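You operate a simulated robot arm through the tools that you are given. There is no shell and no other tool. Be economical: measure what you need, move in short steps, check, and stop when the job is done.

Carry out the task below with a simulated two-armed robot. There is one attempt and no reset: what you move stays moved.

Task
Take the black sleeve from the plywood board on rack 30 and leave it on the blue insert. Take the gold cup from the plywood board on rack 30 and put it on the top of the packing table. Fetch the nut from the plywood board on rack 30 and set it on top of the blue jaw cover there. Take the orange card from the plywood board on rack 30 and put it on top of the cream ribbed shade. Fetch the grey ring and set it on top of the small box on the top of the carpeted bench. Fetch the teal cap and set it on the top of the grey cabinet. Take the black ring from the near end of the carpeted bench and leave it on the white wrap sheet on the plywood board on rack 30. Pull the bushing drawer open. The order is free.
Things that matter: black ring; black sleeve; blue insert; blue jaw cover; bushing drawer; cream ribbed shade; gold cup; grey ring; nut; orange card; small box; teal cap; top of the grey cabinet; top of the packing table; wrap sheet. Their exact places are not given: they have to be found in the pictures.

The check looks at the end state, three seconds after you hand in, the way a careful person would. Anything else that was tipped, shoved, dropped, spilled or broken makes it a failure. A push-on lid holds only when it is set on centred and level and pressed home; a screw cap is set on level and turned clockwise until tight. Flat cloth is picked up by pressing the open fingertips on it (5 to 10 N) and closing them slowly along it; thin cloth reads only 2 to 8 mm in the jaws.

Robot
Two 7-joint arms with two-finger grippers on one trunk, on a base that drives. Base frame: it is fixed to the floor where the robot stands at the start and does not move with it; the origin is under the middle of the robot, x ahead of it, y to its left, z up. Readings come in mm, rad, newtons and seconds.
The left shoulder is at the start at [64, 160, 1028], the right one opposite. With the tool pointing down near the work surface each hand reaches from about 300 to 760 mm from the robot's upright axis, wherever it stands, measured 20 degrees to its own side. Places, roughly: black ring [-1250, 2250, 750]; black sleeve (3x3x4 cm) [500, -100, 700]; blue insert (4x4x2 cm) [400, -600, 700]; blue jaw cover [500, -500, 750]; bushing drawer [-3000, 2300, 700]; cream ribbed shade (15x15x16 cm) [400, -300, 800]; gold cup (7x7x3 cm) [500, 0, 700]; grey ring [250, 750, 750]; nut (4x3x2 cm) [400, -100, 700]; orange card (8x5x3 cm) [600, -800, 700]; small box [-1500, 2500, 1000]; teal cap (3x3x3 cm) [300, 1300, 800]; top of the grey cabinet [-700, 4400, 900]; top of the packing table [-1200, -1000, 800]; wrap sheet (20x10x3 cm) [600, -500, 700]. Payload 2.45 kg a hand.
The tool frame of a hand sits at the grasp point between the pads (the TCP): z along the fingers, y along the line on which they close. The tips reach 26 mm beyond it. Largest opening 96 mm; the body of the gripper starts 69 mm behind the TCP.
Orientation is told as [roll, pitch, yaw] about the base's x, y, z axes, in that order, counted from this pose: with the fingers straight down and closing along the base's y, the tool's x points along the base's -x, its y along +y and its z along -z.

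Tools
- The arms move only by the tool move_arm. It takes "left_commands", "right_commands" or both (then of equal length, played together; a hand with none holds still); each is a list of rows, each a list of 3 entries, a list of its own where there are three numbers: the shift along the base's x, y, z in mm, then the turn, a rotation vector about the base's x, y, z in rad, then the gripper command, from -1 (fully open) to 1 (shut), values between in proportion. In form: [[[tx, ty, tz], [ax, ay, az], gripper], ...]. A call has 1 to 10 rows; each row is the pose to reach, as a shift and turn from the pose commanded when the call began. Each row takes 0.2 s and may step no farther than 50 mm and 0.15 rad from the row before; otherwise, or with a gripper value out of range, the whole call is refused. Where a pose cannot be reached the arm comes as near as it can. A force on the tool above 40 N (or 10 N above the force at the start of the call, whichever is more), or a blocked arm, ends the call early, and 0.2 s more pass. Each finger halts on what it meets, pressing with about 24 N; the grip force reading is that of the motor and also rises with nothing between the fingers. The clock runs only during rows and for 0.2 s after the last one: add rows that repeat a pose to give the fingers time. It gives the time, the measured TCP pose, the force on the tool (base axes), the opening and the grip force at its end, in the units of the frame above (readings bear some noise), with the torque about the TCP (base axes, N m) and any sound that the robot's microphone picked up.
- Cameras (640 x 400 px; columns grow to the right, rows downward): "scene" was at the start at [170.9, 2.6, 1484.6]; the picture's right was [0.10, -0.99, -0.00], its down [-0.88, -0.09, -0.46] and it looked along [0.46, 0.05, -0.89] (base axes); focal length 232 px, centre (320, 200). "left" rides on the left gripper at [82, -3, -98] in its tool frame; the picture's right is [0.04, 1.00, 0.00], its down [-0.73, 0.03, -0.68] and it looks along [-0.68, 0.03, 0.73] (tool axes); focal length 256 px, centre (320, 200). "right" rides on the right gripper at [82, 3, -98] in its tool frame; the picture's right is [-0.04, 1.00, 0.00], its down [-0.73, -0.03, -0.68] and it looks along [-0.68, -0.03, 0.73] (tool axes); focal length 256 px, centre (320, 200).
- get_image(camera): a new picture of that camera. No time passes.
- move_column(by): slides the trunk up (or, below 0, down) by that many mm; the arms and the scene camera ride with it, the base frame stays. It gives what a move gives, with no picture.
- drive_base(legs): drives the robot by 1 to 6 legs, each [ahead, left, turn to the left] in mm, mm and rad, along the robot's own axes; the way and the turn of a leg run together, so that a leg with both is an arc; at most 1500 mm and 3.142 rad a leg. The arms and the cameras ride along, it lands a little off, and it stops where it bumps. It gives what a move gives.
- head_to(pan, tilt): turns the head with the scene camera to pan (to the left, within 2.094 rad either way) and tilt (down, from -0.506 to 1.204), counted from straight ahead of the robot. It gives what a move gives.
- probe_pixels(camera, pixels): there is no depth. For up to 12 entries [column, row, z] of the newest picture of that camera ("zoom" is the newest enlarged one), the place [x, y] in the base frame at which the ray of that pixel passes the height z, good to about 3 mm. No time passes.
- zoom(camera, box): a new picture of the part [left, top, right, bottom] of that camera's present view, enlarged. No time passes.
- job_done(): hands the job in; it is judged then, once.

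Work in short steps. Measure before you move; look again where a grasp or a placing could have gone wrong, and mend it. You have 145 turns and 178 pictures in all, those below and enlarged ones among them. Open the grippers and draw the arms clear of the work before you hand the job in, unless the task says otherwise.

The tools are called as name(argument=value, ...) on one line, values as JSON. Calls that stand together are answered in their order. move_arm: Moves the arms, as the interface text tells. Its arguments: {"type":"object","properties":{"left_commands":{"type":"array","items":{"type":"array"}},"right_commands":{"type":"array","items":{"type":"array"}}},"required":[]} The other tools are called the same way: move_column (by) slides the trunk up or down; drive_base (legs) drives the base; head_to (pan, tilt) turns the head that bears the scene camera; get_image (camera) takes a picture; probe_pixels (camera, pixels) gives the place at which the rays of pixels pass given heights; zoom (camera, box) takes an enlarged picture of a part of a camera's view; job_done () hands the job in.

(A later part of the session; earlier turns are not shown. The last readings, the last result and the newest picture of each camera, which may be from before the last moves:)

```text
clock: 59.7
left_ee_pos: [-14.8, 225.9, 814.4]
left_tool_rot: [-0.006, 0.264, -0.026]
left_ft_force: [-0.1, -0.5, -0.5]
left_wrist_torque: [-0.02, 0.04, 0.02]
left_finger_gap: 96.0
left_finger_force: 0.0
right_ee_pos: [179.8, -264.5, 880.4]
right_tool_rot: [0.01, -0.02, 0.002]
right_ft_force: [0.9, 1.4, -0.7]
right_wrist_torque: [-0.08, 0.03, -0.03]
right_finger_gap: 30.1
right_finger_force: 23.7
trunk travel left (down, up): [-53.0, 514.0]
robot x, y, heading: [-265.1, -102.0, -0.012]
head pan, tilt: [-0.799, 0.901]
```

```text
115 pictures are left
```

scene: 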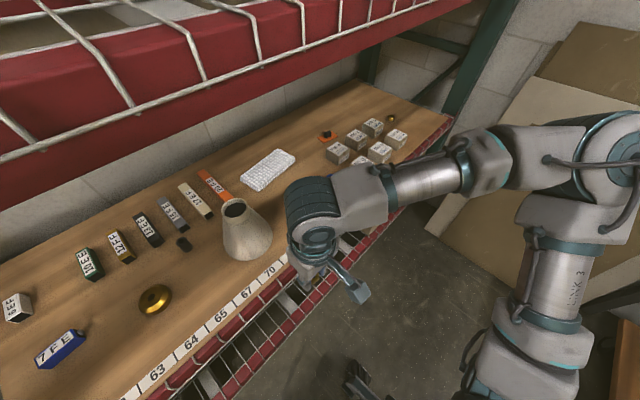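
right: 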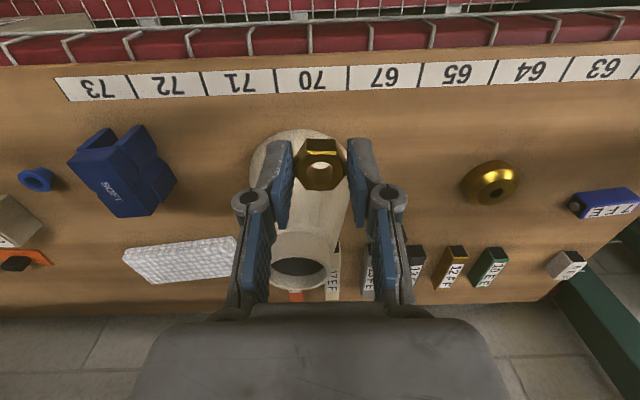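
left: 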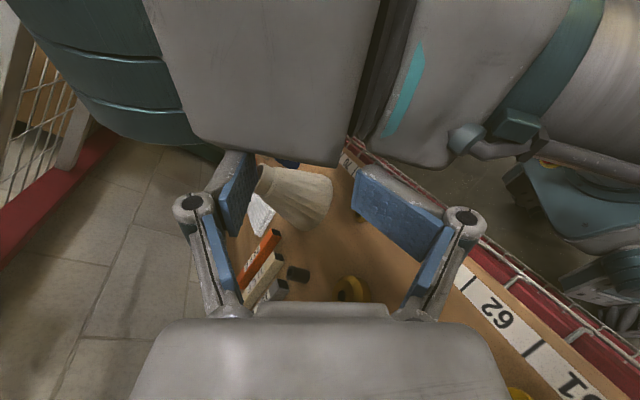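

Now the camera sees the whole board below the upper shelf and the arm is lower. I shift right 170 mm in short legs while still outside the bay.

drive_base(legs=[[0, -60, 0], [0, -60, 0], [0, -50, 0]])

head_to(pan=-0.2, tilt=0.8)

get_image(camera="scene")

get_image(camera="right")

```text
clock: 61.8
left_ee_pos: [-18.0, 35.0, 819.8]
left_tool_rot: [0.017, 0.265, -0.019]
left_ft_force: [-0.4, -0.7, 1.6]
left_wrist_torque: [0.02, -0.01, 0.01]
left_finger_gap: 95.9
left_finger_force: 0.0
right_ee_pos: [178.3, -458.3, 876.2]
right_tool_rot: [0.031, -0.02, 0.001]
right_ft_force: [0.5, -1.2, -0.1]
right_wrist_torque: [0.1, -0.03, 0.0]
right_finger_gap: 29.9
right_finger_force: 23.9
trunk travel left (down, up): [-53.0, 514.0]
robot x, y, heading: [-270.1, -277.6, -0.012]
head pan, tilt: [-0.799, 0.901]
```

```text
clock: 62.8
left_ee_pos: [-17.5, 48.3, 817.3]
left_tool_rot: [-0.003, 0.26, -0.022]
left_ft_force: [0.7, -0.7, 0.3]
left_wrist_torque: [0.05, -0.01, 0.0]
left_finger_gap: 96.3
left_finger_force: 0.2
right_ee_pos: [175.0, -442.9, 881.6]
right_tool_rot: [0.013, -0.022, -0.001]
right_ft_force: [-0.7, 0.4, -0.2]
right_wrist_torque: [-0.04, -0.01, 0.01]
right_finger_gap: 30.1
right_finger_force: 24.0
trunk travel left (down, up): [-53.0, 514.0]
robot x, y, heading: [-273.6, -275.7, -0.017]
head pan, tilt: [-0.201, 0.799]
```

```text
114 pictures are left
```

scene: 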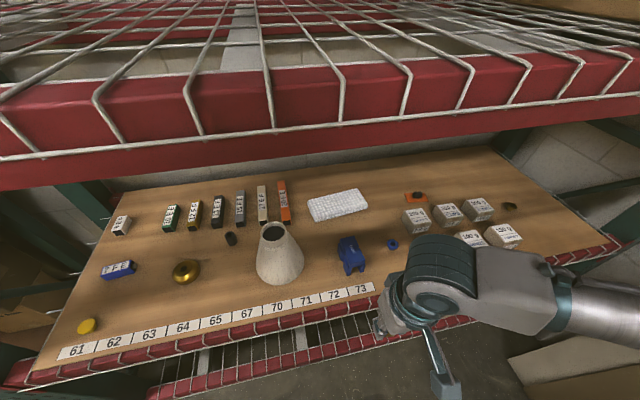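

```text
113 pictures are left
```

right: 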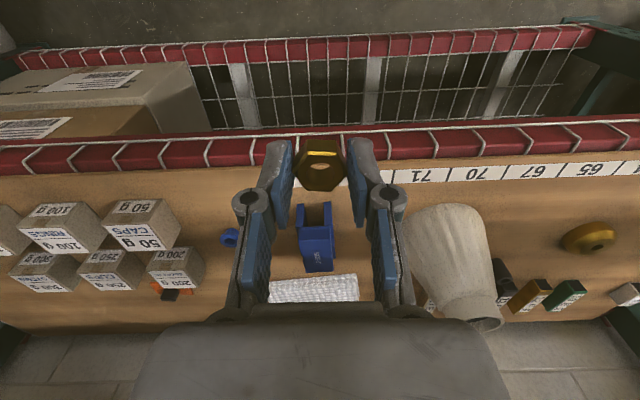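

The view is clear. I zoom in on the jaw cover and insert from both cameras to find a flat top.

zoom(camera="right", box=[210, 180, 390, 310])

zoom(camera="scene", box=[300, 180, 460, 290])

```text
3.08 times, centred on (300, 245) of right
```

zoom: 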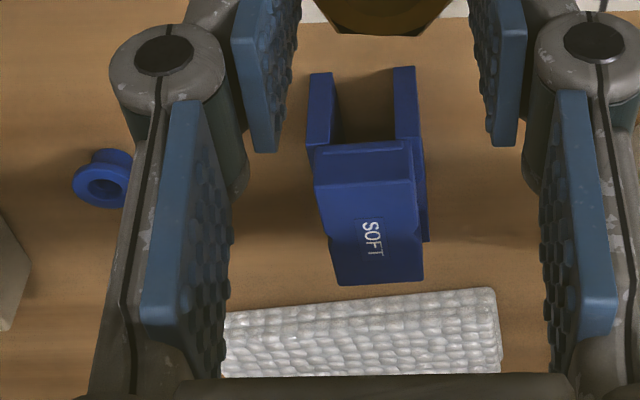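

```text
3.64 times, centred on (380, 235) of scene
```

zoom: 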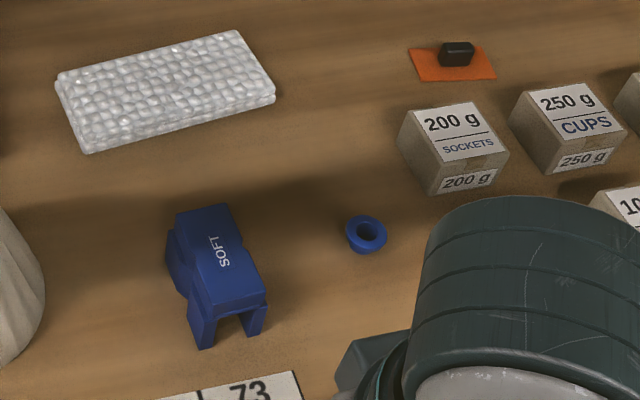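

probe_pixels(camera="right", pixels=[[316.2, 254.7, 740], [316.2, 254.7, 790], [231, 236, 720], [231, 236, 730]])

probe_pixels(camera="scene", pixels=[[351.9, 250.1, 740], [351.9, 250.1, 790], [342, 236, 770], [365, 264, 770], [392, 243, 720], [392, 243, 730], [417, 194, 710], [335, 205, 720], [273, 227, 860]])

```text
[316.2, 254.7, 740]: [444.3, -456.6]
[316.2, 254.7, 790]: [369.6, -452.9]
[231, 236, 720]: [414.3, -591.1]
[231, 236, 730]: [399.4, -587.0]
```

```text
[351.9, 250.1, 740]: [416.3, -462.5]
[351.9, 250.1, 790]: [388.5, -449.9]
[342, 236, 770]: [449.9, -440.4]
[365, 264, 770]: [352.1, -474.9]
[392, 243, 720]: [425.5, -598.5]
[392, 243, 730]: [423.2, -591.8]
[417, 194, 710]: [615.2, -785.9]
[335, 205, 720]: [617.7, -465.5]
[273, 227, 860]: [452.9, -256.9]
```

The jaw cover's top is at z≈770, centre [400,-454]. I come forward 100 mm and bring the nut above it.

drive_base(legs=[[100, 0, 0]])

move_arm(right_commands=[[[30, -3, 0], [0, 0, 0], 0.8], [[60, -6, 0], [0, 0, 0], 0.8], [[90, -9, 0], [0, 0, 0], 0.8], [[120, -11, -10], [0, 0, 0], 0.8], [[120, -11, -20], [0, 0, 0], 0.8], [[120, -11, -20], [0, 0, 0], 0.8]])

get_image(camera="right")

get_image(camera="scene")

```text
clock: 63.9
left_ee_pos: [84.0, 42.7, 818.6]
left_tool_rot: [-0.001, 0.261, -0.015]
left_ft_force: [-0.3, -0.8, 0.2]
left_wrist_torque: [-0.01, 0.01, 0.02]
left_finger_gap: 95.9
left_finger_force: 0.1
right_ee_pos: [277.4, -450.2, 881.1]
right_tool_rot: [0.02, -0.02, 0.0]
right_ft_force: [0.5, -0.8, 0.0]
right_wrist_torque: [0.01, 0.06, 0.0]
right_finger_gap: 29.6
right_finger_force: 23.4
trunk travel left (down, up): [-53.0, 514.0]
robot x, y, heading: [-165.3, -276.7, -0.009]
head pan, tilt: [-0.201, 0.799]
```

```text
clock: 65.3
left_ee_pos: [82.4, 44.3, 821.6]
left_tool_rot: [-0.005, 0.254, -0.01]
left_ft_force: [-0.3, -0.9, -0.3]
left_wrist_torque: [-0.03, 0.0, 0.05]
left_finger_gap: 95.9
left_finger_force: 0.1
right_ee_pos: [395.1, -458.9, 861.5]
right_tool_rot: [0.017, -0.025, 0.0]
right_ft_force: [-1.3, 0.1, 0.3]
right_wrist_torque: [-0.01, 0.01, 0.03]
right_finger_gap: 29.5
right_finger_force: 24.0
trunk travel left (down, up): [-53.0, 514.0]
robot x, y, heading: [-165.9, -279.7, -0.01]
head pan, tilt: [-0.201, 0.799]
```

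```text
110 pictures are left
```

right: 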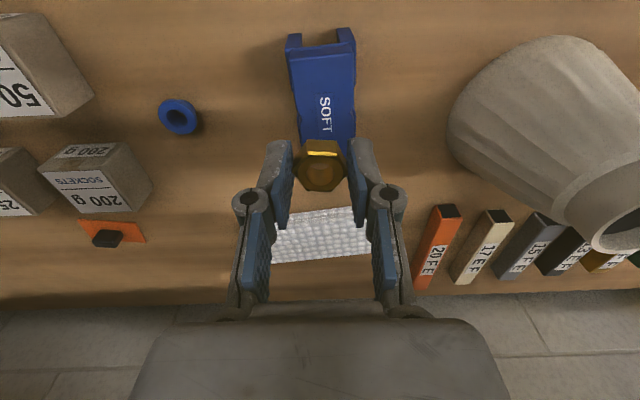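

```text
109 pictures are left
```

scene: 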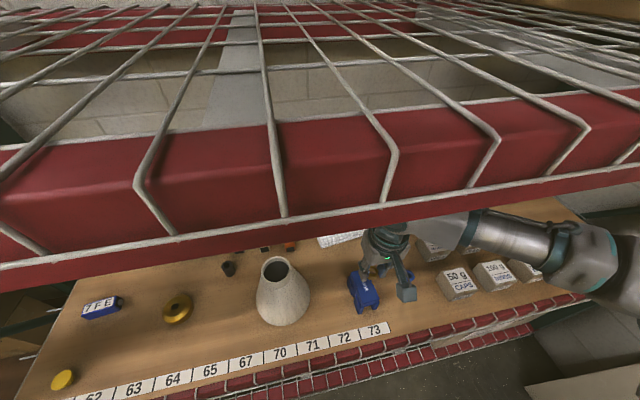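

probe_pixels(camera="right", pixels=[[290, 60, 770], [354, 48, 770], [300, 138, 770], [357, 130, 770], [178, 117, 725], [108, 238, 725]])

```text
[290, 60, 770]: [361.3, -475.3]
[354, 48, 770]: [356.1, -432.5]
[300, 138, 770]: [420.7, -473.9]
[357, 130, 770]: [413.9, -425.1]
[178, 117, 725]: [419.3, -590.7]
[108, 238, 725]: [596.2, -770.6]
```

The top face spans x 358–425, y -475 to -428. I lower the nut at [392,-452] to TCP z 801 and release gently.

move_arm(right_commands=[[[-3, 7, -20], [0, 0, 0], 0.8], [[-3, 7, -40], [0, 0, 0], 0.8], [[-3, 7, -52], [0, 0, 0], 0.8], [[-3, 7, -58], [0, 0, 0], 0.8], [[-3, 7, -61], [0, 0, 0], 0.8], [[-3, 7, -61], [0, 0, 0], 0.8]])

get_image(camera="right")

```text
clock: 66.7
left_ee_pos: [81.2, 42.1, 822.9]
left_tool_rot: [-0.003, 0.253, -0.011]
left_ft_force: [0.5, 0.0, -0.6]
left_wrist_torque: [0.0, 0.01, -0.01]
left_finger_gap: 96.1
left_finger_force: 0.1
right_ee_pos: [390.8, -453.8, 803.9]
right_tool_rot: [0.021, -0.03, -0.002]
right_ft_force: [2.9, -1.4, 16.9]
right_wrist_torque: [-0.11, 0.04, -0.01]
right_finger_gap: 29.9
right_finger_force: 24.2
trunk travel left (down, up): [-53.0, 514.0]
robot x, y, heading: [-165.8, -276.3, -0.012]
head pan, tilt: [-0.201, 0.799]
```

```text
108 pictures are left
```

right: 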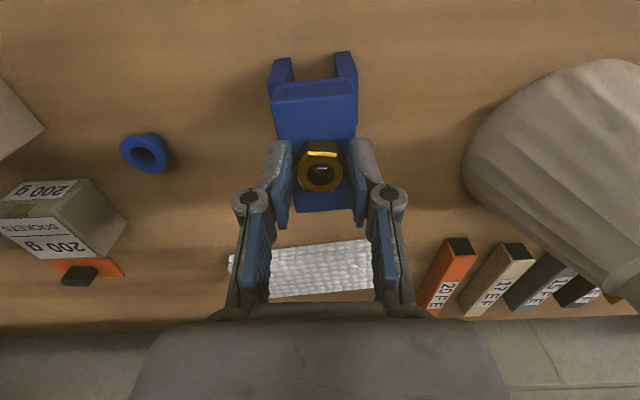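

Contact felt (17 N) with the nut on the top face. I open and rise.

move_arm(right_commands=[[[0, 0, 1], [0, 0, 0], 0.2], [[0, 0, 1], [0, 0, 0], -0.2], [[0, 0, 1], [0, 0, 0], -0.3], [[0, 0, 30], [0, 0, 0], -0.4], [[0, 0, 60], [0, 0, 0], -0.6], [[0, 0, 90], [0, 0, 0], -0.6]])

get_image(camera="right")

```text
clock: 68.1
left_ee_pos: [81.4, 40.8, 821.1]
left_tool_rot: [-0.001, 0.255, -0.011]
left_ft_force: [0.5, -0.1, -0.8]
left_wrist_torque: [0.0, -0.01, 0.02]
left_finger_gap: 96.3
left_finger_force: 0.1
right_ee_pos: [390.7, -453.0, 892.6]
right_tool_rot: [0.021, -0.027, 0.001]
right_ft_force: [0.6, 0.0, -0.5]
right_wrist_torque: [-0.02, 0.02, 0.05]
right_finger_gap: 76.9
right_finger_force: 0.1
trunk travel left (down, up): [-53.0, 514.0]
robot x, y, heading: [-168.6, -276.7, -0.013]
head pan, tilt: [-0.201, 0.799]
```

```text
107 pictures are left
```

right: 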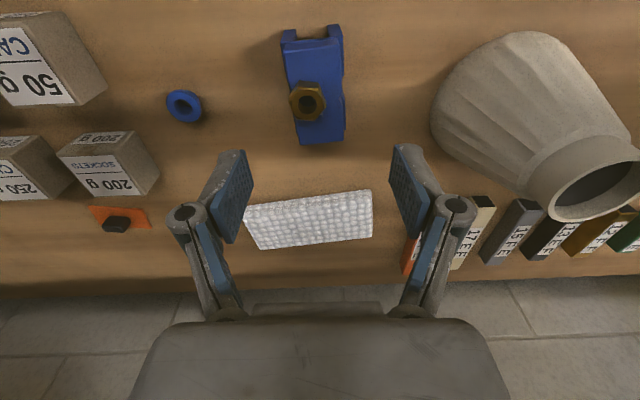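

The nut rests on the jaw cover. Before going on to the card I check how far out the right elbow is (scene ~ (600,265)).

probe_pixels(camera="scene", pixels=[[600, 265, 900], [600, 265, 1000], [560, 300, 706], [585, 295, 706]])

head_to(pan=-0.9, tilt=0.8)

get_image(camera="scene")

```text
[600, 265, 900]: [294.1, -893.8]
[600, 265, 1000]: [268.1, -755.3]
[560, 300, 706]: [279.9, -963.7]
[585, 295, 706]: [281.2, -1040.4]
```

```text
clock: 69.2
left_ee_pos: [82.3, 41.8, 821.5]
left_tool_rot: [-0.001, 0.256, -0.012]
left_ft_force: [0.0, -0.4, -0.1]
left_wrist_torque: [-0.03, 0.0, 0.01]
left_finger_gap: 95.8
left_finger_force: 0.0
right_ee_pos: [391.6, -452.9, 892.3]
right_tool_rot: [0.021, -0.028, 0.0]
right_ft_force: [0.5, 0.2, 0.4]
right_wrist_torque: [0.0, -0.02, -0.03]
right_finger_gap: 76.6
right_finger_force: 0.1
trunk travel left (down, up): [-53.0, 514.0]
robot x, y, heading: [-165.0, -278.8, -0.013]
head pan, tilt: [-0.901, 0.799]
```

```text
106 pictures are left
```

scene: 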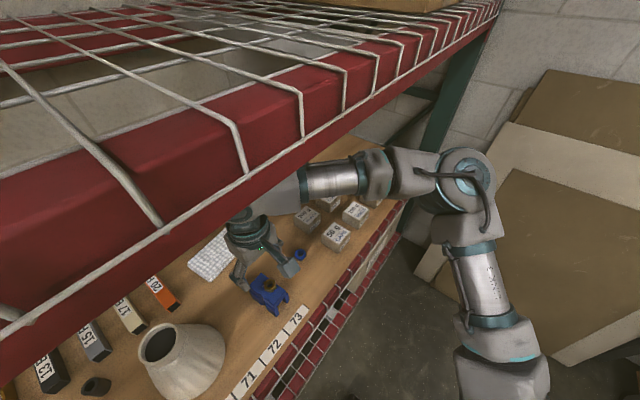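

The elbow (about y -780, z 1000) has room. I shift right 300 mm in short legs toward the card.

drive_base(legs=[[0, -60, 0], [0, -60, 0], [0, -60, 0], [0, -60, 0], [0, -60, 0]])

head_to(pan=-0.3, tilt=0.8)

get_image(camera="right")

```text
clock: 72.5
left_ee_pos: [81.4, -242.1, 814.8]
left_tool_rot: [-0.019, 0.254, -0.029]
left_ft_force: [0.2, -0.1, -0.9]
left_wrist_torque: [-0.03, 0.03, -0.01]
left_finger_gap: 96.2
left_finger_force: 0.0
right_ee_pos: [387.4, -729.0, 897.1]
right_tool_rot: [-0.006, -0.026, 0.006]
right_ft_force: [0.1, 1.8, 1.2]
right_wrist_torque: [-0.13, -0.05, 0.0]
right_finger_gap: 76.8
right_finger_force: 0.1
trunk travel left (down, up): [-53.0, 514.0]
robot x, y, heading: [-174.2, -578.9, -0.006]
head pan, tilt: [-0.901, 0.799]
```

```text
clock: 73.5
left_ee_pos: [78.7, -232.4, 815.0]
left_tool_rot: [-0.033, 0.246, -0.021]
left_ft_force: [-0.1, 0.8, 0.1]
left_wrist_torque: [-0.04, -0.02, 0.0]
left_finger_gap: 96.2
left_finger_force: 0.1
right_ee_pos: [385.3, -719.6, 900.5]
right_tool_rot: [-0.008, -0.032, 0.011]
right_ft_force: [-0.5, 0.6, 0.2]
right_wrist_torque: [-0.08, 0.0, 0.01]
right_finger_gap: 76.8
right_finger_force: 0.0
trunk travel left (down, up): [-53.0, 514.0]
robot x, y, heading: [-167.9, -566.7, -0.011]
head pan, tilt: [-0.3, 0.799]
```

```text
105 pictures are left
```

right: 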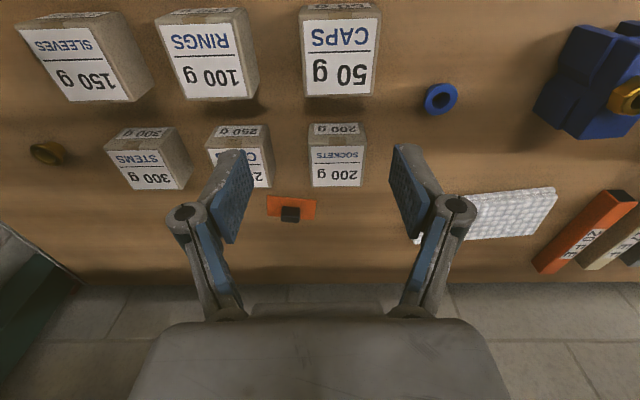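

head_to(pan=-0.9, tilt=0.8)

get_image(camera="scene")

zoom(camera="right", box=[200, 150, 400, 275])

probe_pixels(camera="right", pixels=[[291, 214, 730], [268, 196, 709], [314, 198, 709], [441, 98, 725]])

```text
clock: 74.5
left_ee_pos: [76.8, -262.5, 824.9]
left_tool_rot: [0.001, 0.25, -0.014]
left_ft_force: [-1.2, -0.9, -0.2]
left_wrist_torque: [0.0, -0.02, 0.0]
left_finger_gap: 96.2
left_finger_force: 0.1
right_ee_pos: [384.1, -753.8, 896.1]
right_tool_rot: [0.02, -0.031, 0.003]
right_ft_force: [0.3, -0.9, 0.3]
right_wrist_torque: [0.07, 0.02, 0.0]
right_finger_gap: 76.7
right_finger_force: 0.1
trunk travel left (down, up): [-53.0, 514.0]
robot x, y, heading: [-171.1, -579.9, -0.009]
head pan, tilt: [-0.901, 0.799]
```

```text
104 pictures are left
```

scene: 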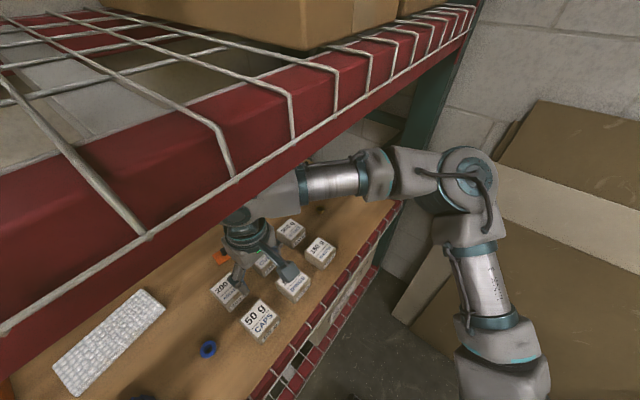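

```text
3.20 times, centred on (300, 212) of right
```

zoom: 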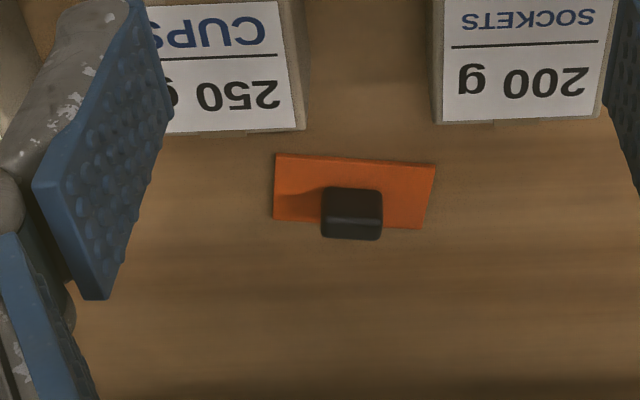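

```text
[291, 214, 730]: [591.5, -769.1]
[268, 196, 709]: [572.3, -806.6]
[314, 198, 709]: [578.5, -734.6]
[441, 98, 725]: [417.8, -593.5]
```

The body is still swaying a little; I come forward 100 mm and then let it settle before measuring the knob again.

drive_base(legs=[[100, 0, 0]])

head_to(pan=-0.2, tilt=0.8)

move_arm(right_commands=[[[25, 0, 0], [0, 0, 0], -0.4], [[50, 0, 0], [0, 0, 0], -0.4], [[75, 0, 0], [0, 0, 0], -0.4], [[75, 0, -20], [0, 0, 0], -0.4], [[75, 0, -40], [0, 0, 0], -0.4], [[75, 0, -40], [0, 0, 0], -0.4], [[75, 0, -40], [0, 0, 0], -0.4], [[75, 0, -40], [0, 0, 0], -0.4], [[75, 0, -40], [0, 0, 0], -0.4], [[75, 0, -40], [0, 0, 0], -0.4]])

get_image(camera="right")

probe_pixels(camera="right", pixels=[[320, 150, 730]])

```text
clock: 75.6
left_ee_pos: [180.5, -249.4, 819.0]
left_tool_rot: [-0.015, 0.252, -0.03]
left_ft_force: [1.7, -0.1, -0.7]
left_wrist_torque: [0.0, 0.06, 0.01]
left_finger_gap: 96.1
left_finger_force: 0.1
right_ee_pos: [485.2, -731.8, 896.9]
right_tool_rot: [-0.001, -0.032, 0.006]
right_ft_force: [0.1, 0.6, -0.9]
right_wrist_torque: [-0.09, 0.01, -0.01]
right_finger_gap: 76.9
right_finger_force: 0.1
trunk travel left (down, up): [-53.0, 514.0]
robot x, y, heading: [-70.3, -573.3, -0.008]
head pan, tilt: [-0.901, 0.799]
```

```text
clock: 76.7
left_ee_pos: [177.7, -245.5, 821.0]
left_tool_rot: [-0.021, 0.244, -0.021]
left_ft_force: [-0.4, 0.5, -0.7]
left_wrist_torque: [-0.02, -0.01, 0.0]
left_finger_gap: 96.1
left_finger_force: 0.0
right_ee_pos: [481.4, -727.8, 901.1]
right_tool_rot: [-0.003, -0.036, 0.007]
right_ft_force: [-0.4, 0.4, -0.7]
right_wrist_torque: [-0.04, 0.0, 0.01]
right_finger_gap: 76.7
right_finger_force: 0.0
trunk travel left (down, up): [-53.0, 514.0]
robot x, y, heading: [-69.6, -570.6, -0.012]
head pan, tilt: [-0.201, 0.799]
```

```text
clock: 78.9
left_ee_pos: [178.0, -250.1, 821.7]
left_tool_rot: [-0.018, 0.244, -0.022]
left_ft_force: [-0.8, -0.3, -0.6]
left_wrist_torque: [-0.02, -0.01, 0.0]
left_finger_gap: 96.1
left_finger_force: 0.1
right_ee_pos: [547.5, -757.0, 860.8]
right_tool_rot: [0.001, -0.036, 0.005]
right_ft_force: [-0.5, 0.6, 0.0]
right_wrist_torque: [-0.01, 0.0, 0.02]
right_finger_gap: 67.4
right_finger_force: 0.0
right hand out of reach, approached as far as the arm can: row 2, 3, 4, 5, 6, 7, 8, 9, 10
trunk travel left (down, up): [-53.0, 514.0]
robot x, y, heading: [-74.0, -571.7, -0.011]
head pan, tilt: [-0.201, 0.799]
```

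```text
102 pictures are left
```

right: 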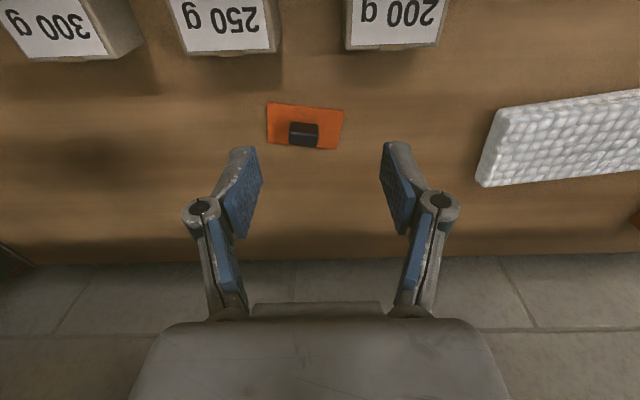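

```text
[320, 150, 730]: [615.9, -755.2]
```

The reach ends at x 548, so I come 50 mm nearer and measure the knob again.

drive_base(legs=[[50, 0, 0]])

head_to(pan=-0.25, tilt=0.7)

get_image(camera="right")

get_image(camera="scene")

```text
clock: 79.8
left_ee_pos: [226.0, -250.9, 823.1]
left_tool_rot: [-0.013, 0.242, -0.025]
left_ft_force: [-0.3, 1.1, -0.2]
left_wrist_torque: [0.0, 0.01, 0.01]
left_finger_gap: 95.9
left_finger_force: 0.0
right_ee_pos: [596.2, -757.5, 864.0]
right_tool_rot: [0.003, -0.04, 0.007]
right_ft_force: [0.9, -0.5, -0.2]
right_wrist_torque: [0.01, -0.01, 0.01]
right_finger_gap: 67.5
right_finger_force: 0.0
trunk travel left (down, up): [-53.0, 514.0]
robot x, y, heading: [-21.2, -575.6, -0.008]
head pan, tilt: [-0.201, 0.799]
```

```text
clock: 80.5
left_ee_pos: [223.4, -250.3, 824.7]
left_tool_rot: [-0.017, 0.24, -0.02]
left_ft_force: [-0.2, 0.6, 0.6]
left_wrist_torque: [0.01, -0.01, 0.01]
left_finger_gap: 96.0
left_finger_force: 0.0
right_ee_pos: [592.0, -756.6, 866.4]
right_tool_rot: [0.002, -0.042, 0.008]
right_ft_force: [0.4, -0.8, -0.4]
right_wrist_torque: [0.0, -0.01, 0.01]
right_finger_gap: 67.1
right_finger_force: 0.1
trunk travel left (down, up): [-53.0, 514.0]
robot x, y, heading: [-22.6, -574.0, -0.007]
head pan, tilt: [-0.25, 0.7]
```

```text
101 pictures are left
```

right: 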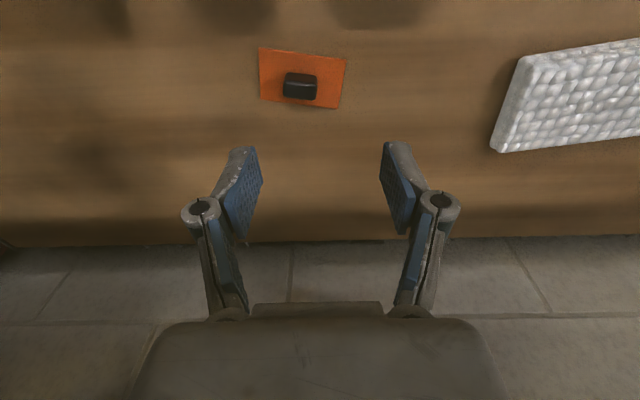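

```text
100 pictures are left
```

scene: 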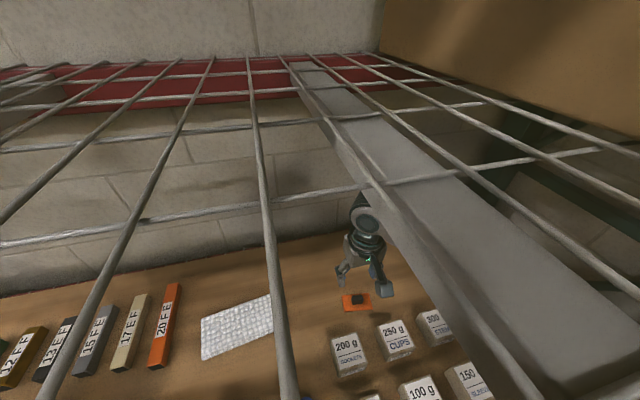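

probe_pixels(camera="right", pixels=[[300, 82, 736], [300, 82, 725], [259, 47, 709], [346, 58, 709], [339, 108, 709], [261, 98, 709]])

zoom(camera="right", box=[220, 20, 390, 130])

```text
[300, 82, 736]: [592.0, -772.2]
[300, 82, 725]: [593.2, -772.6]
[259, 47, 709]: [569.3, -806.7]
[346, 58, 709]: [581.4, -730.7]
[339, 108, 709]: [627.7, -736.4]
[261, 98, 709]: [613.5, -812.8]
```

```text
3.64 times, centred on (305, 75) of right
```

zoom: 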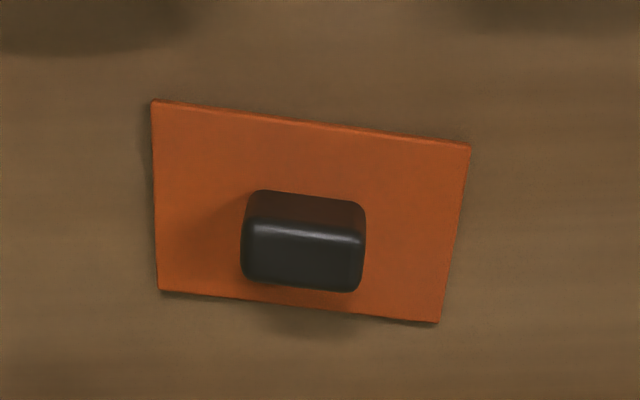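

Card centre is [598,-771], turned about -0.157. I align the tool yaw, descend to z 780 with fingers at ~58 mm and check.

move_arm(right_commands=[[[2, -5, -20], [0, 0, -0.05], -0.2], [[4, -10, -40], [0, 0.01, -0.1], -0.2], [[5, -14, -60], [0, 0.02, -0.157], -0.2], [[5, -14, -85], [0, 0.03, -0.157], -0.2], [[5, -14, -85], [0, 0.03, -0.157], -0.2], [[5, -14, -85], [0, 0.03, -0.157], -0.2]])

get_image(camera="right")

```text
clock: 81.9
left_ee_pos: [224.6, -251.2, 825.2]
left_tool_rot: [-0.017, 0.238, -0.02]
left_ft_force: [-0.3, 0.2, -0.7]
left_wrist_torque: [0.01, 0.0, -0.02]
left_finger_gap: 96.1
left_finger_force: 0.0
right_ee_pos: [597.3, -771.1, 780.7]
right_tool_rot: [0.0, -0.011, -0.149]
right_ft_force: [-0.2, 0.4, 0.3]
right_wrist_torque: [-0.01, 0.0, 0.03]
right_finger_gap: 57.7
right_finger_force: 0.1
trunk travel left (down, up): [-53.0, 514.0]
robot x, y, heading: [-21.5, -576.2, -0.015]
head pan, tilt: [-0.25, 0.7]
```

```text
98 pictures are left
```

right: 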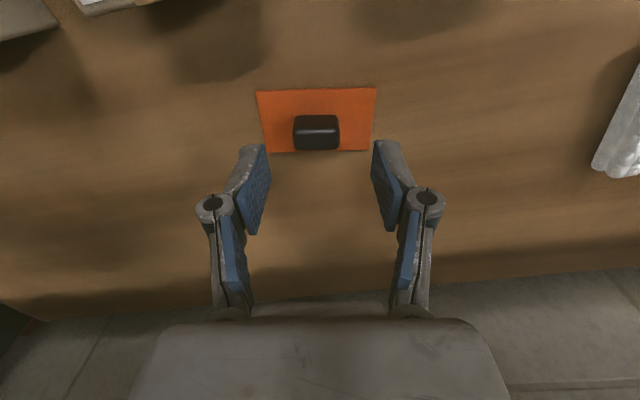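

Well aligned (knob at column 317). I descend to TCP z 743 and close on the knob.

move_arm(right_commands=[[[0, -2, -15], [0, 0, 0], -0.2], [[0, -2, -30], [0, 0, 0], -0.2], [[0, -2, -37], [0, 0, 0], -0.2], [[0, -2, -37], [0, 0, 0], 0.1], [[0, -2, -37], [0, 0, 0], 0.4], [[0, -2, -37], [0, 0, 0], 0.7], [[0, -2, -37], [0, 0, 0], 0.8], [[0, -2, -27], [0, 0, 0], 0.8], [[0, -2, 10], [0, 0, 0], 0.8], [[0, -2, 10], [0, 0, 0], 0.8]])

get_image(camera="right")

```text
clock: 84.1
left_ee_pos: [224.3, -252.1, 823.4]
left_tool_rot: [-0.018, 0.239, -0.021]
left_ft_force: [-0.4, 0.1, 0.1]
left_wrist_torque: [-0.01, 0.03, 0.02]
left_finger_gap: 96.2
left_finger_force: 0.0
right_ee_pos: [598.8, -774.4, 791.1]
right_tool_rot: [0.001, -0.013, -0.15]
right_ft_force: [-0.3, -0.8, 0.8]
right_wrist_torque: [-0.02, 0.01, 0.02]
right_finger_gap: 29.0
right_finger_force: 24.0
trunk travel left (down, up): [-53.0, 514.0]
robot x, y, heading: [-18.4, -575.7, -0.008]
head pan, tilt: [-0.25, 0.7]
```

```text
97 pictures are left
```

right: 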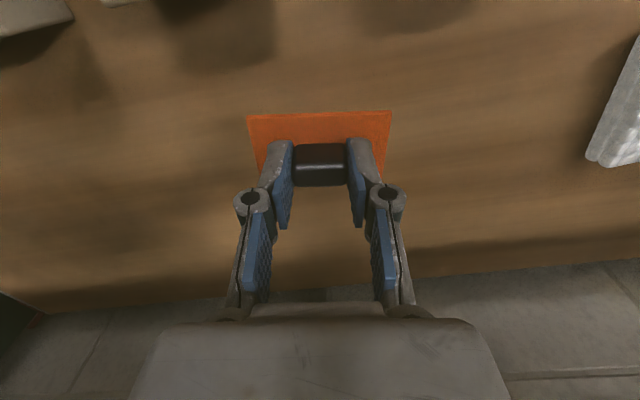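

Card gripped by its knob and lifted. I raise and retract it to x≈508, z≈930, then back off 60 mm and shift left toward the shade in short legs.

move_arm(right_commands=[[[0, 0, 40], [0, 0, 0.04], 0.8], [[-10, 0, 80], [0, 0, 0.08], 0.8], [[-30, 0, 115], [0, 0, 0.12], 0.8], [[-60, 0, 139], [0, 0, 0.15], 0.8], [[-90, 0, 139], [0, 0, 0.15], 0.8], [[-90, 0, 139], [0, 0, 0.15], 0.8]])

drive_base(legs=[[-60, 0, 0], [0, 60, 0], [0, 60, 0], [0, 60, 0], [0, 60, 0]])

head_to(pan=0.2, tilt=0.8)

get_image(camera="scene")

```text
clock: 85.5
left_ee_pos: [224.8, -250.8, 823.6]
left_tool_rot: [-0.018, 0.242, -0.02]
left_ft_force: [-0.9, 0.3, 0.3]
left_wrist_torque: [0.02, 0.02, -0.01]
left_finger_gap: 95.8
left_finger_force: 0.1
right_ee_pos: [508.2, -774.2, 931.9]
right_tool_rot: [-0.001, -0.013, -0.001]
right_ft_force: [-0.2, -1.2, 0.3]
right_wrist_torque: [0.01, 0.0, 0.01]
right_finger_gap: 29.1
right_finger_force: 23.6
trunk travel left (down, up): [-53.0, 514.0]
robot x, y, heading: [-22.2, -577.8, -0.008]
head pan, tilt: [-0.25, 0.7]
```

```text
clock: 88.7
left_ee_pos: [165.1, -25.5, 828.7]
left_tool_rot: [-0.002, 0.242, -0.011]
left_ft_force: [-0.3, 0.7, 0.3]
left_wrist_torque: [-0.01, -0.02, 0.0]
left_finger_gap: 96.2
left_finger_force: 0.0
right_ee_pos: [451.8, -553.4, 926.0]
right_tool_rot: [0.02, -0.011, -0.001]
right_ft_force: [0.2, -0.8, 0.0]
right_wrist_torque: [0.11, 0.01, -0.01]
right_finger_gap: 28.9
right_finger_force: 24.3
trunk travel left (down, up): [-53.0, 514.0]
robot x, y, heading: [-84.8, -338.3, -0.01]
head pan, tilt: [-0.25, 0.7]
```

```text
clock: 89.6
left_ee_pos: [164.9, -27.3, 830.6]
left_tool_rot: [-0.01, 0.238, -0.007]
left_ft_force: [0.7, -0.7, 0.9]
left_wrist_torque: [0.09, 0.0, -0.03]
left_finger_gap: 96.0
left_finger_force: 0.1
right_ee_pos: [447.7, -553.0, 929.5]
right_tool_rot: [0.016, -0.014, -0.003]
right_ft_force: [-0.4, 0.4, 0.3]
right_wrist_torque: [0.02, 0.02, -0.02]
right_finger_gap: 28.9
right_finger_force: 23.5
trunk travel left (down, up): [-53.0, 514.0]
robot x, y, heading: [-77.8, -341.3, -0.009]
head pan, tilt: [0.201, 0.799]
```

```text
96 pictures are left
```

scene: 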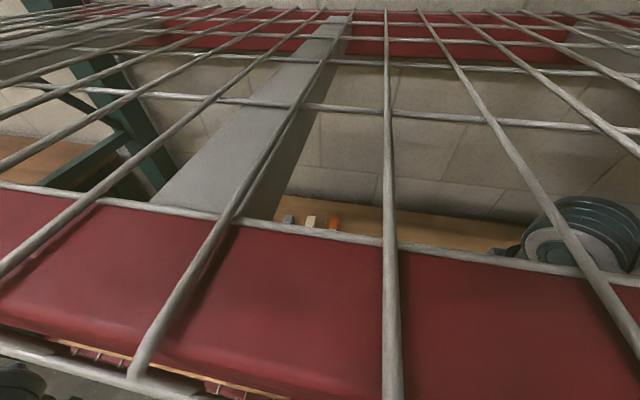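

I continue left 228 mm; the hand stays at z 930, above the shade's rim (~867).

drive_base(legs=[[0, 57, 0], [0, 57, 0], [0, 57, 0], [0, 57, 0]])

head_to(pan=0.0, tilt=1.1)

get_image(camera="right")

get_image(camera="left")

```text
clock: 92.2
left_ee_pos: [165.2, 195.3, 832.8]
left_tool_rot: [-0.002, 0.239, -0.002]
left_ft_force: [-0.4, -0.9, -0.4]
left_wrist_torque: [0.04, -0.03, 0.01]
left_finger_gap: 95.9
left_finger_force: 0.0
right_ee_pos: [448.8, -335.6, 928.0]
right_tool_rot: [0.025, -0.014, -0.006]
right_ft_force: [0.1, -0.5, 0.2]
right_wrist_torque: [0.09, 0.01, -0.01]
right_finger_gap: 28.8
right_finger_force: 23.7
trunk travel left (down, up): [-53.0, 514.0]
robot x, y, heading: [-78.4, -113.8, -0.008]
head pan, tilt: [0.201, 0.799]
```

```text
clock: 93.0
left_ee_pos: [164.9, 194.8, 833.9]
left_tool_rot: [-0.009, 0.236, 0.005]
left_ft_force: [-0.4, 0.7, 0.7]
left_wrist_torque: [0.02, -0.06, 0.01]
left_finger_gap: 96.0
left_finger_force: 0.0
right_ee_pos: [445.9, -335.5, 929.8]
right_tool_rot: [0.021, -0.018, -0.006]
right_ft_force: [-0.6, -1.1, -1.1]
right_wrist_torque: [0.05, 0.0, 0.0]
right_finger_gap: 28.8
right_finger_force: 24.0
trunk travel left (down, up): [-53.0, 514.0]
robot x, y, heading: [-80.3, -118.8, -0.011]
head pan, tilt: [0.0, 1.1]
```

```text
95 pictures are left
```

right: 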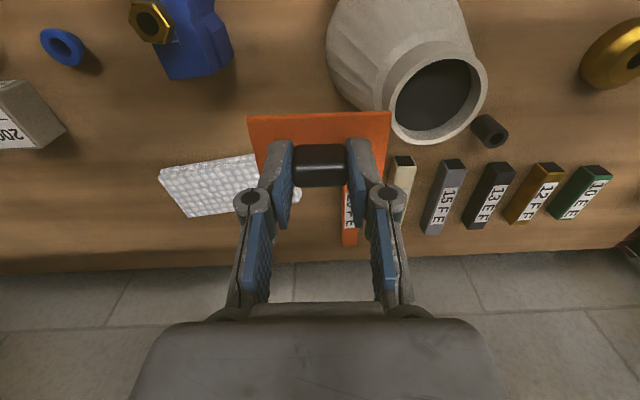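

```text
94 pictures are left
```

left: 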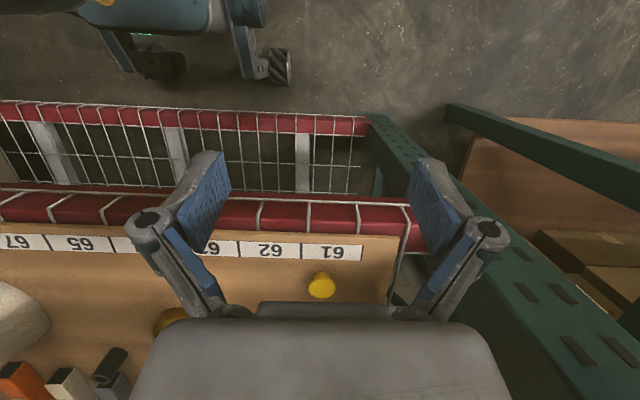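

The rim is in view at (433,92). I measure its extent at the expected height 867.

probe_pixels(camera="right", pixels=[[382, 97, 867], [487, 90, 867], [436, 41, 867], [430, 144, 867], [434, 92, 867], [434, 92, 840]])

```text
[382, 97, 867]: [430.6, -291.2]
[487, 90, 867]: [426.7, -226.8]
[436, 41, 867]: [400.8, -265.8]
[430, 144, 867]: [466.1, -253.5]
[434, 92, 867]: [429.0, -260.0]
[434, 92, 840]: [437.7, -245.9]
```

Rim ⌀64 mm, centre about [430,-257], z≈865. I move the card over it at z 930 and check reach.

move_arm(right_commands=[[[-5, 20, 0], [0, 0, 0], 0.8], [[-10, 40, 0], [0, 0, 0], 0.8], [[-16, 60, 0], [0, 0, 0], 0.8], [[-16, 78, 0], [0, 0, 0], 0.8], [[-16, 78, 0], [0, 0, 0], 0.8], [[-16, 78, 0], [0, 0, 0], 0.8]])

get_image(camera="right")

```text
clock: 94.4
left_ee_pos: [165.9, 208.1, 831.1]
left_tool_rot: [-0.021, 0.233, 0.0]
left_ft_force: [0.0, -1.0, 0.4]
left_wrist_torque: [0.0, 0.03, -0.02]
left_finger_gap: 96.2
left_finger_force: 0.2
right_ee_pos: [429.8, -244.6, 932.0]
right_tool_rot: [0.013, -0.016, -0.005]
right_ft_force: [-0.5, -0.1, -1.0]
right_wrist_torque: [-0.01, 0.0, 0.04]
right_finger_gap: 28.9
right_finger_force: 23.4
trunk travel left (down, up): [-53.0, 514.0]
robot x, y, heading: [-79.4, -115.3, -0.006]
head pan, tilt: [0.0, 1.1]
```

```text
93 pictures are left
```

right: 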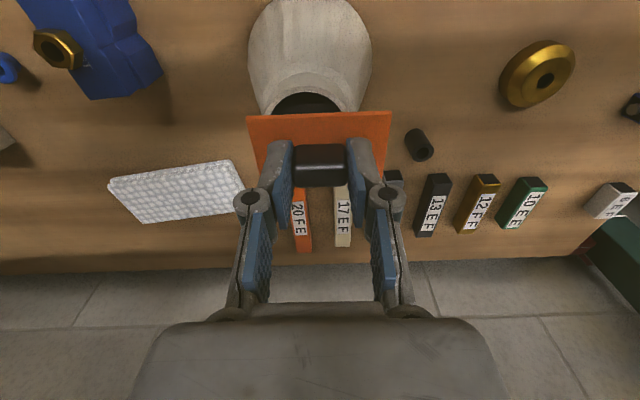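

probe_pixels(camera="right", pixels=[[309, 77, 865], [262, 108, 865], [357, 108, 865]])

zoom(camera="right", box=[230, 40, 410, 170])

```text
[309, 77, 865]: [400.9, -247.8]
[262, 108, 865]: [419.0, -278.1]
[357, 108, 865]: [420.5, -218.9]
```

```text
3.08 times, centred on (320, 105) of right
```

zoom: 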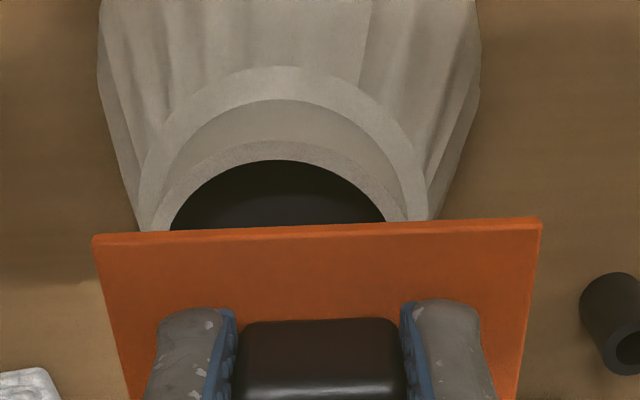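

The rim centre is about [434,-250]. I shift +4 x, -5 y and lower onto the rim in small steps until contact.

move_arm(right_commands=[[[4, -5, -10], [0, 0.01, 0], 0.8], [[4, -5, -20], [0, 0.015, 0], 0.8], [[4, -5, -25], [0, 0.015, 0], 0.8], [[4, -5, -29], [0, 0.015, 0], 0.8], [[4, -5, -32], [0, 0.015, 0], 0.8], [[4, -5, -32], [0, 0.015, 0], 0.8]])

get_image(camera="right")

```text
clock: 95.8
left_ee_pos: [163.4, 204.7, 832.7]
left_tool_rot: [-0.02, 0.237, 0.0]
left_ft_force: [0.2, 0.1, -0.2]
left_wrist_torque: [0.0, 0.0, -0.01]
left_finger_gap: 96.1
left_finger_force: 0.1
right_ee_pos: [434.1, -249.1, 900.5]
right_tool_rot: [0.013, -0.003, -0.005]
right_ft_force: [0.2, 0.3, 0.1]
right_wrist_torque: [0.0, 0.02, -0.01]
right_finger_gap: 28.9
right_finger_force: 24.1
trunk travel left (down, up): [-53.0, 514.0]
robot x, y, heading: [-81.1, -114.2, -0.01]
head pan, tilt: [0.0, 1.1]
```

```text
91 pictures are left
```

right: 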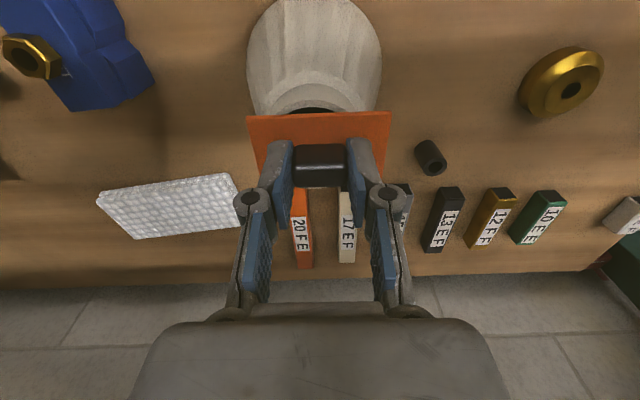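

zoom(camera="right", box=[230, 60, 410, 180])

probe_pixels(camera="right", pixels=[[315, 100, 860], [315, 100, 850], [248, 116, 864], [390, 113, 864], [318, 114, 864]])

```text
3.33 times, centred on (320, 120) of right
```

zoom: 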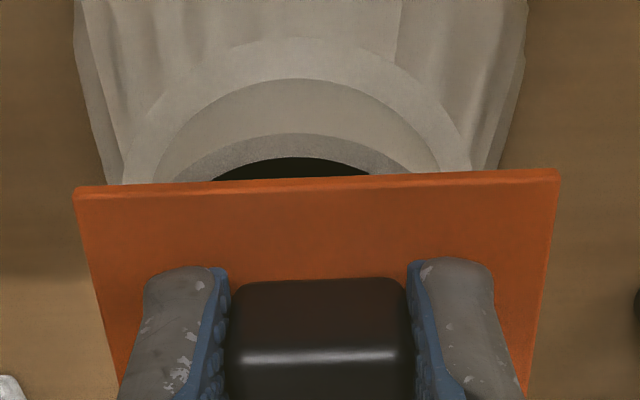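

```text
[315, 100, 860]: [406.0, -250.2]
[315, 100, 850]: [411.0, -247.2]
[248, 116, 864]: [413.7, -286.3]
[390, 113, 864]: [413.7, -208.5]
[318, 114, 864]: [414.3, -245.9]
```

Alignment is good (card x 409–459, rim 406–464). I lower a few more millimetres.

move_arm(right_commands=[[[1, -2, -3], [0, 0, 0], 0.8], [[1, -2, -5], [0, 0, 0], 0.8], [[1, -2, -7], [0, 0, 0], 0.8], [[1, -2, -7], [0, 0, 0], 0.8]])

```text
clock: 96.8
left_ee_pos: [164.1, 204.1, 831.6]
left_tool_rot: [-0.017, 0.237, 0.001]
left_ft_force: [0.2, -0.1, -0.2]
left_wrist_torque: [-0.01, -0.02, 0.01]
left_finger_gap: 96.1
left_finger_force: 0.1
right_ee_pos: [435.9, -252.6, 894.5]
right_tool_rot: [0.012, -0.006, -0.006]
right_ft_force: [0.8, 0.3, 1.7]
right_wrist_torque: [-0.05, -0.05, 0.0]
right_finger_gap: 28.8
right_finger_force: 24.0
trunk travel left (down, up): [-53.0, 514.0]
robot x, y, heading: [-75.7, -117.2, -0.012]
head pan, tilt: [0.0, 1.1]
```

move_arm(right_commands=[[[0, 0, -2], [0, 0, 0], 0.8], [[0, 0, -4], [0, 0, 0], 0.8], [[0, 0, -6], [0, 0, 0], 0.8], [[0, 0, -6], [0, 0, 0], 0.8]])

zoom(camera="right", box=[230, 60, 410, 180])

```text
clock: 97.8
left_ee_pos: [163.7, 204.0, 832.4]
left_tool_rot: [-0.018, 0.233, -0.002]
left_ft_force: [-0.4, -0.2, -0.2]
left_wrist_torque: [0.02, -0.01, -0.02]
left_finger_gap: 96.0
left_finger_force: 0.1
right_ee_pos: [432.8, -250.6, 889.6]
right_tool_rot: [0.011, -0.008, -0.005]
right_ft_force: [0.6, -4.7, 23.4]
right_wrist_torque: [-0.23, -0.05, -0.03]
right_finger_gap: 29.0
right_finger_force: 24.3
trunk travel left (down, up): [-53.0, 514.0]
robot x, y, heading: [-77.8, -117.1, -0.007]
head pan, tilt: [0.0, 1.1]
```

```text
3.33 times, centred on (320, 120) of right
```

zoom: 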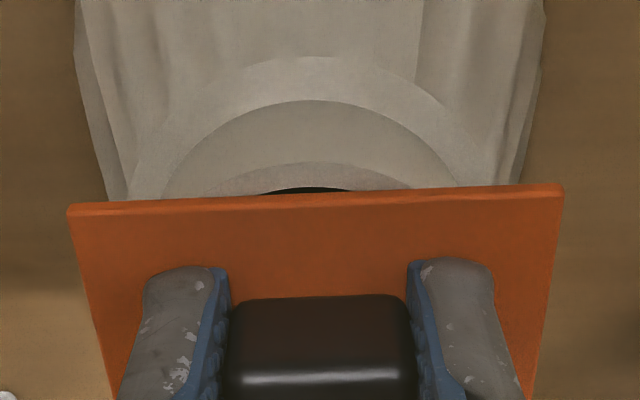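

Contact at 23 N: the card sits on the rim. I ease pressure, open, and rise straight up.

move_arm(right_commands=[[[0, 0, 2], [0, 0, 0], 0.7], [[0, 0, 3], [0, 0, 0], 0.3], [[0, 0, 3], [0, 0, 0], 0.1], [[0, 0, 3], [0, 0, 0], 0.0], [[0, 0, 20], [0, 0, 0], 0.0], [[0, 0, 45], [0, 0, 0], -0.2]])

get_image(camera="right")

```text
clock: 99.2
left_ee_pos: [163.7, 203.7, 831.9]
left_tool_rot: [-0.017, 0.236, 0.0]
left_ft_force: [-1.1, -0.2, 0.1]
left_wrist_torque: [0.02, 0.01, 0.02]
left_finger_gap: 95.9
left_finger_force: 0.0
right_ee_pos: [435.4, -252.5, 933.0]
right_tool_rot: [0.012, -0.004, -0.007]
right_ft_force: [0.3, 0.9, -0.3]
right_wrist_torque: [0.0, -0.02, -0.01]
right_finger_gap: 57.6
right_finger_force: 0.0
trunk travel left (down, up): [-53.0, 514.0]
robot x, y, heading: [-76.6, -119.5, -0.004]
head pan, tilt: [0.0, 1.1]
```

```text
88 pictures are left
```

right: 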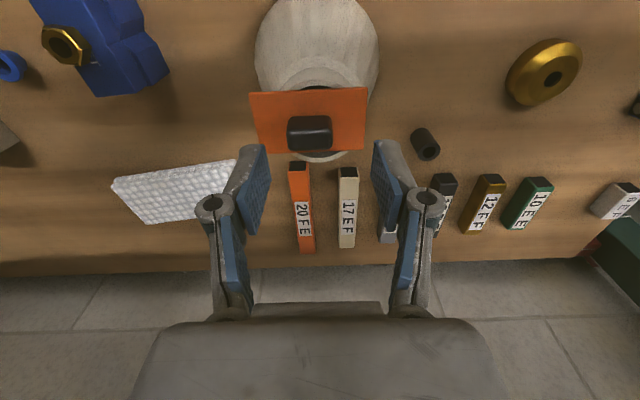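

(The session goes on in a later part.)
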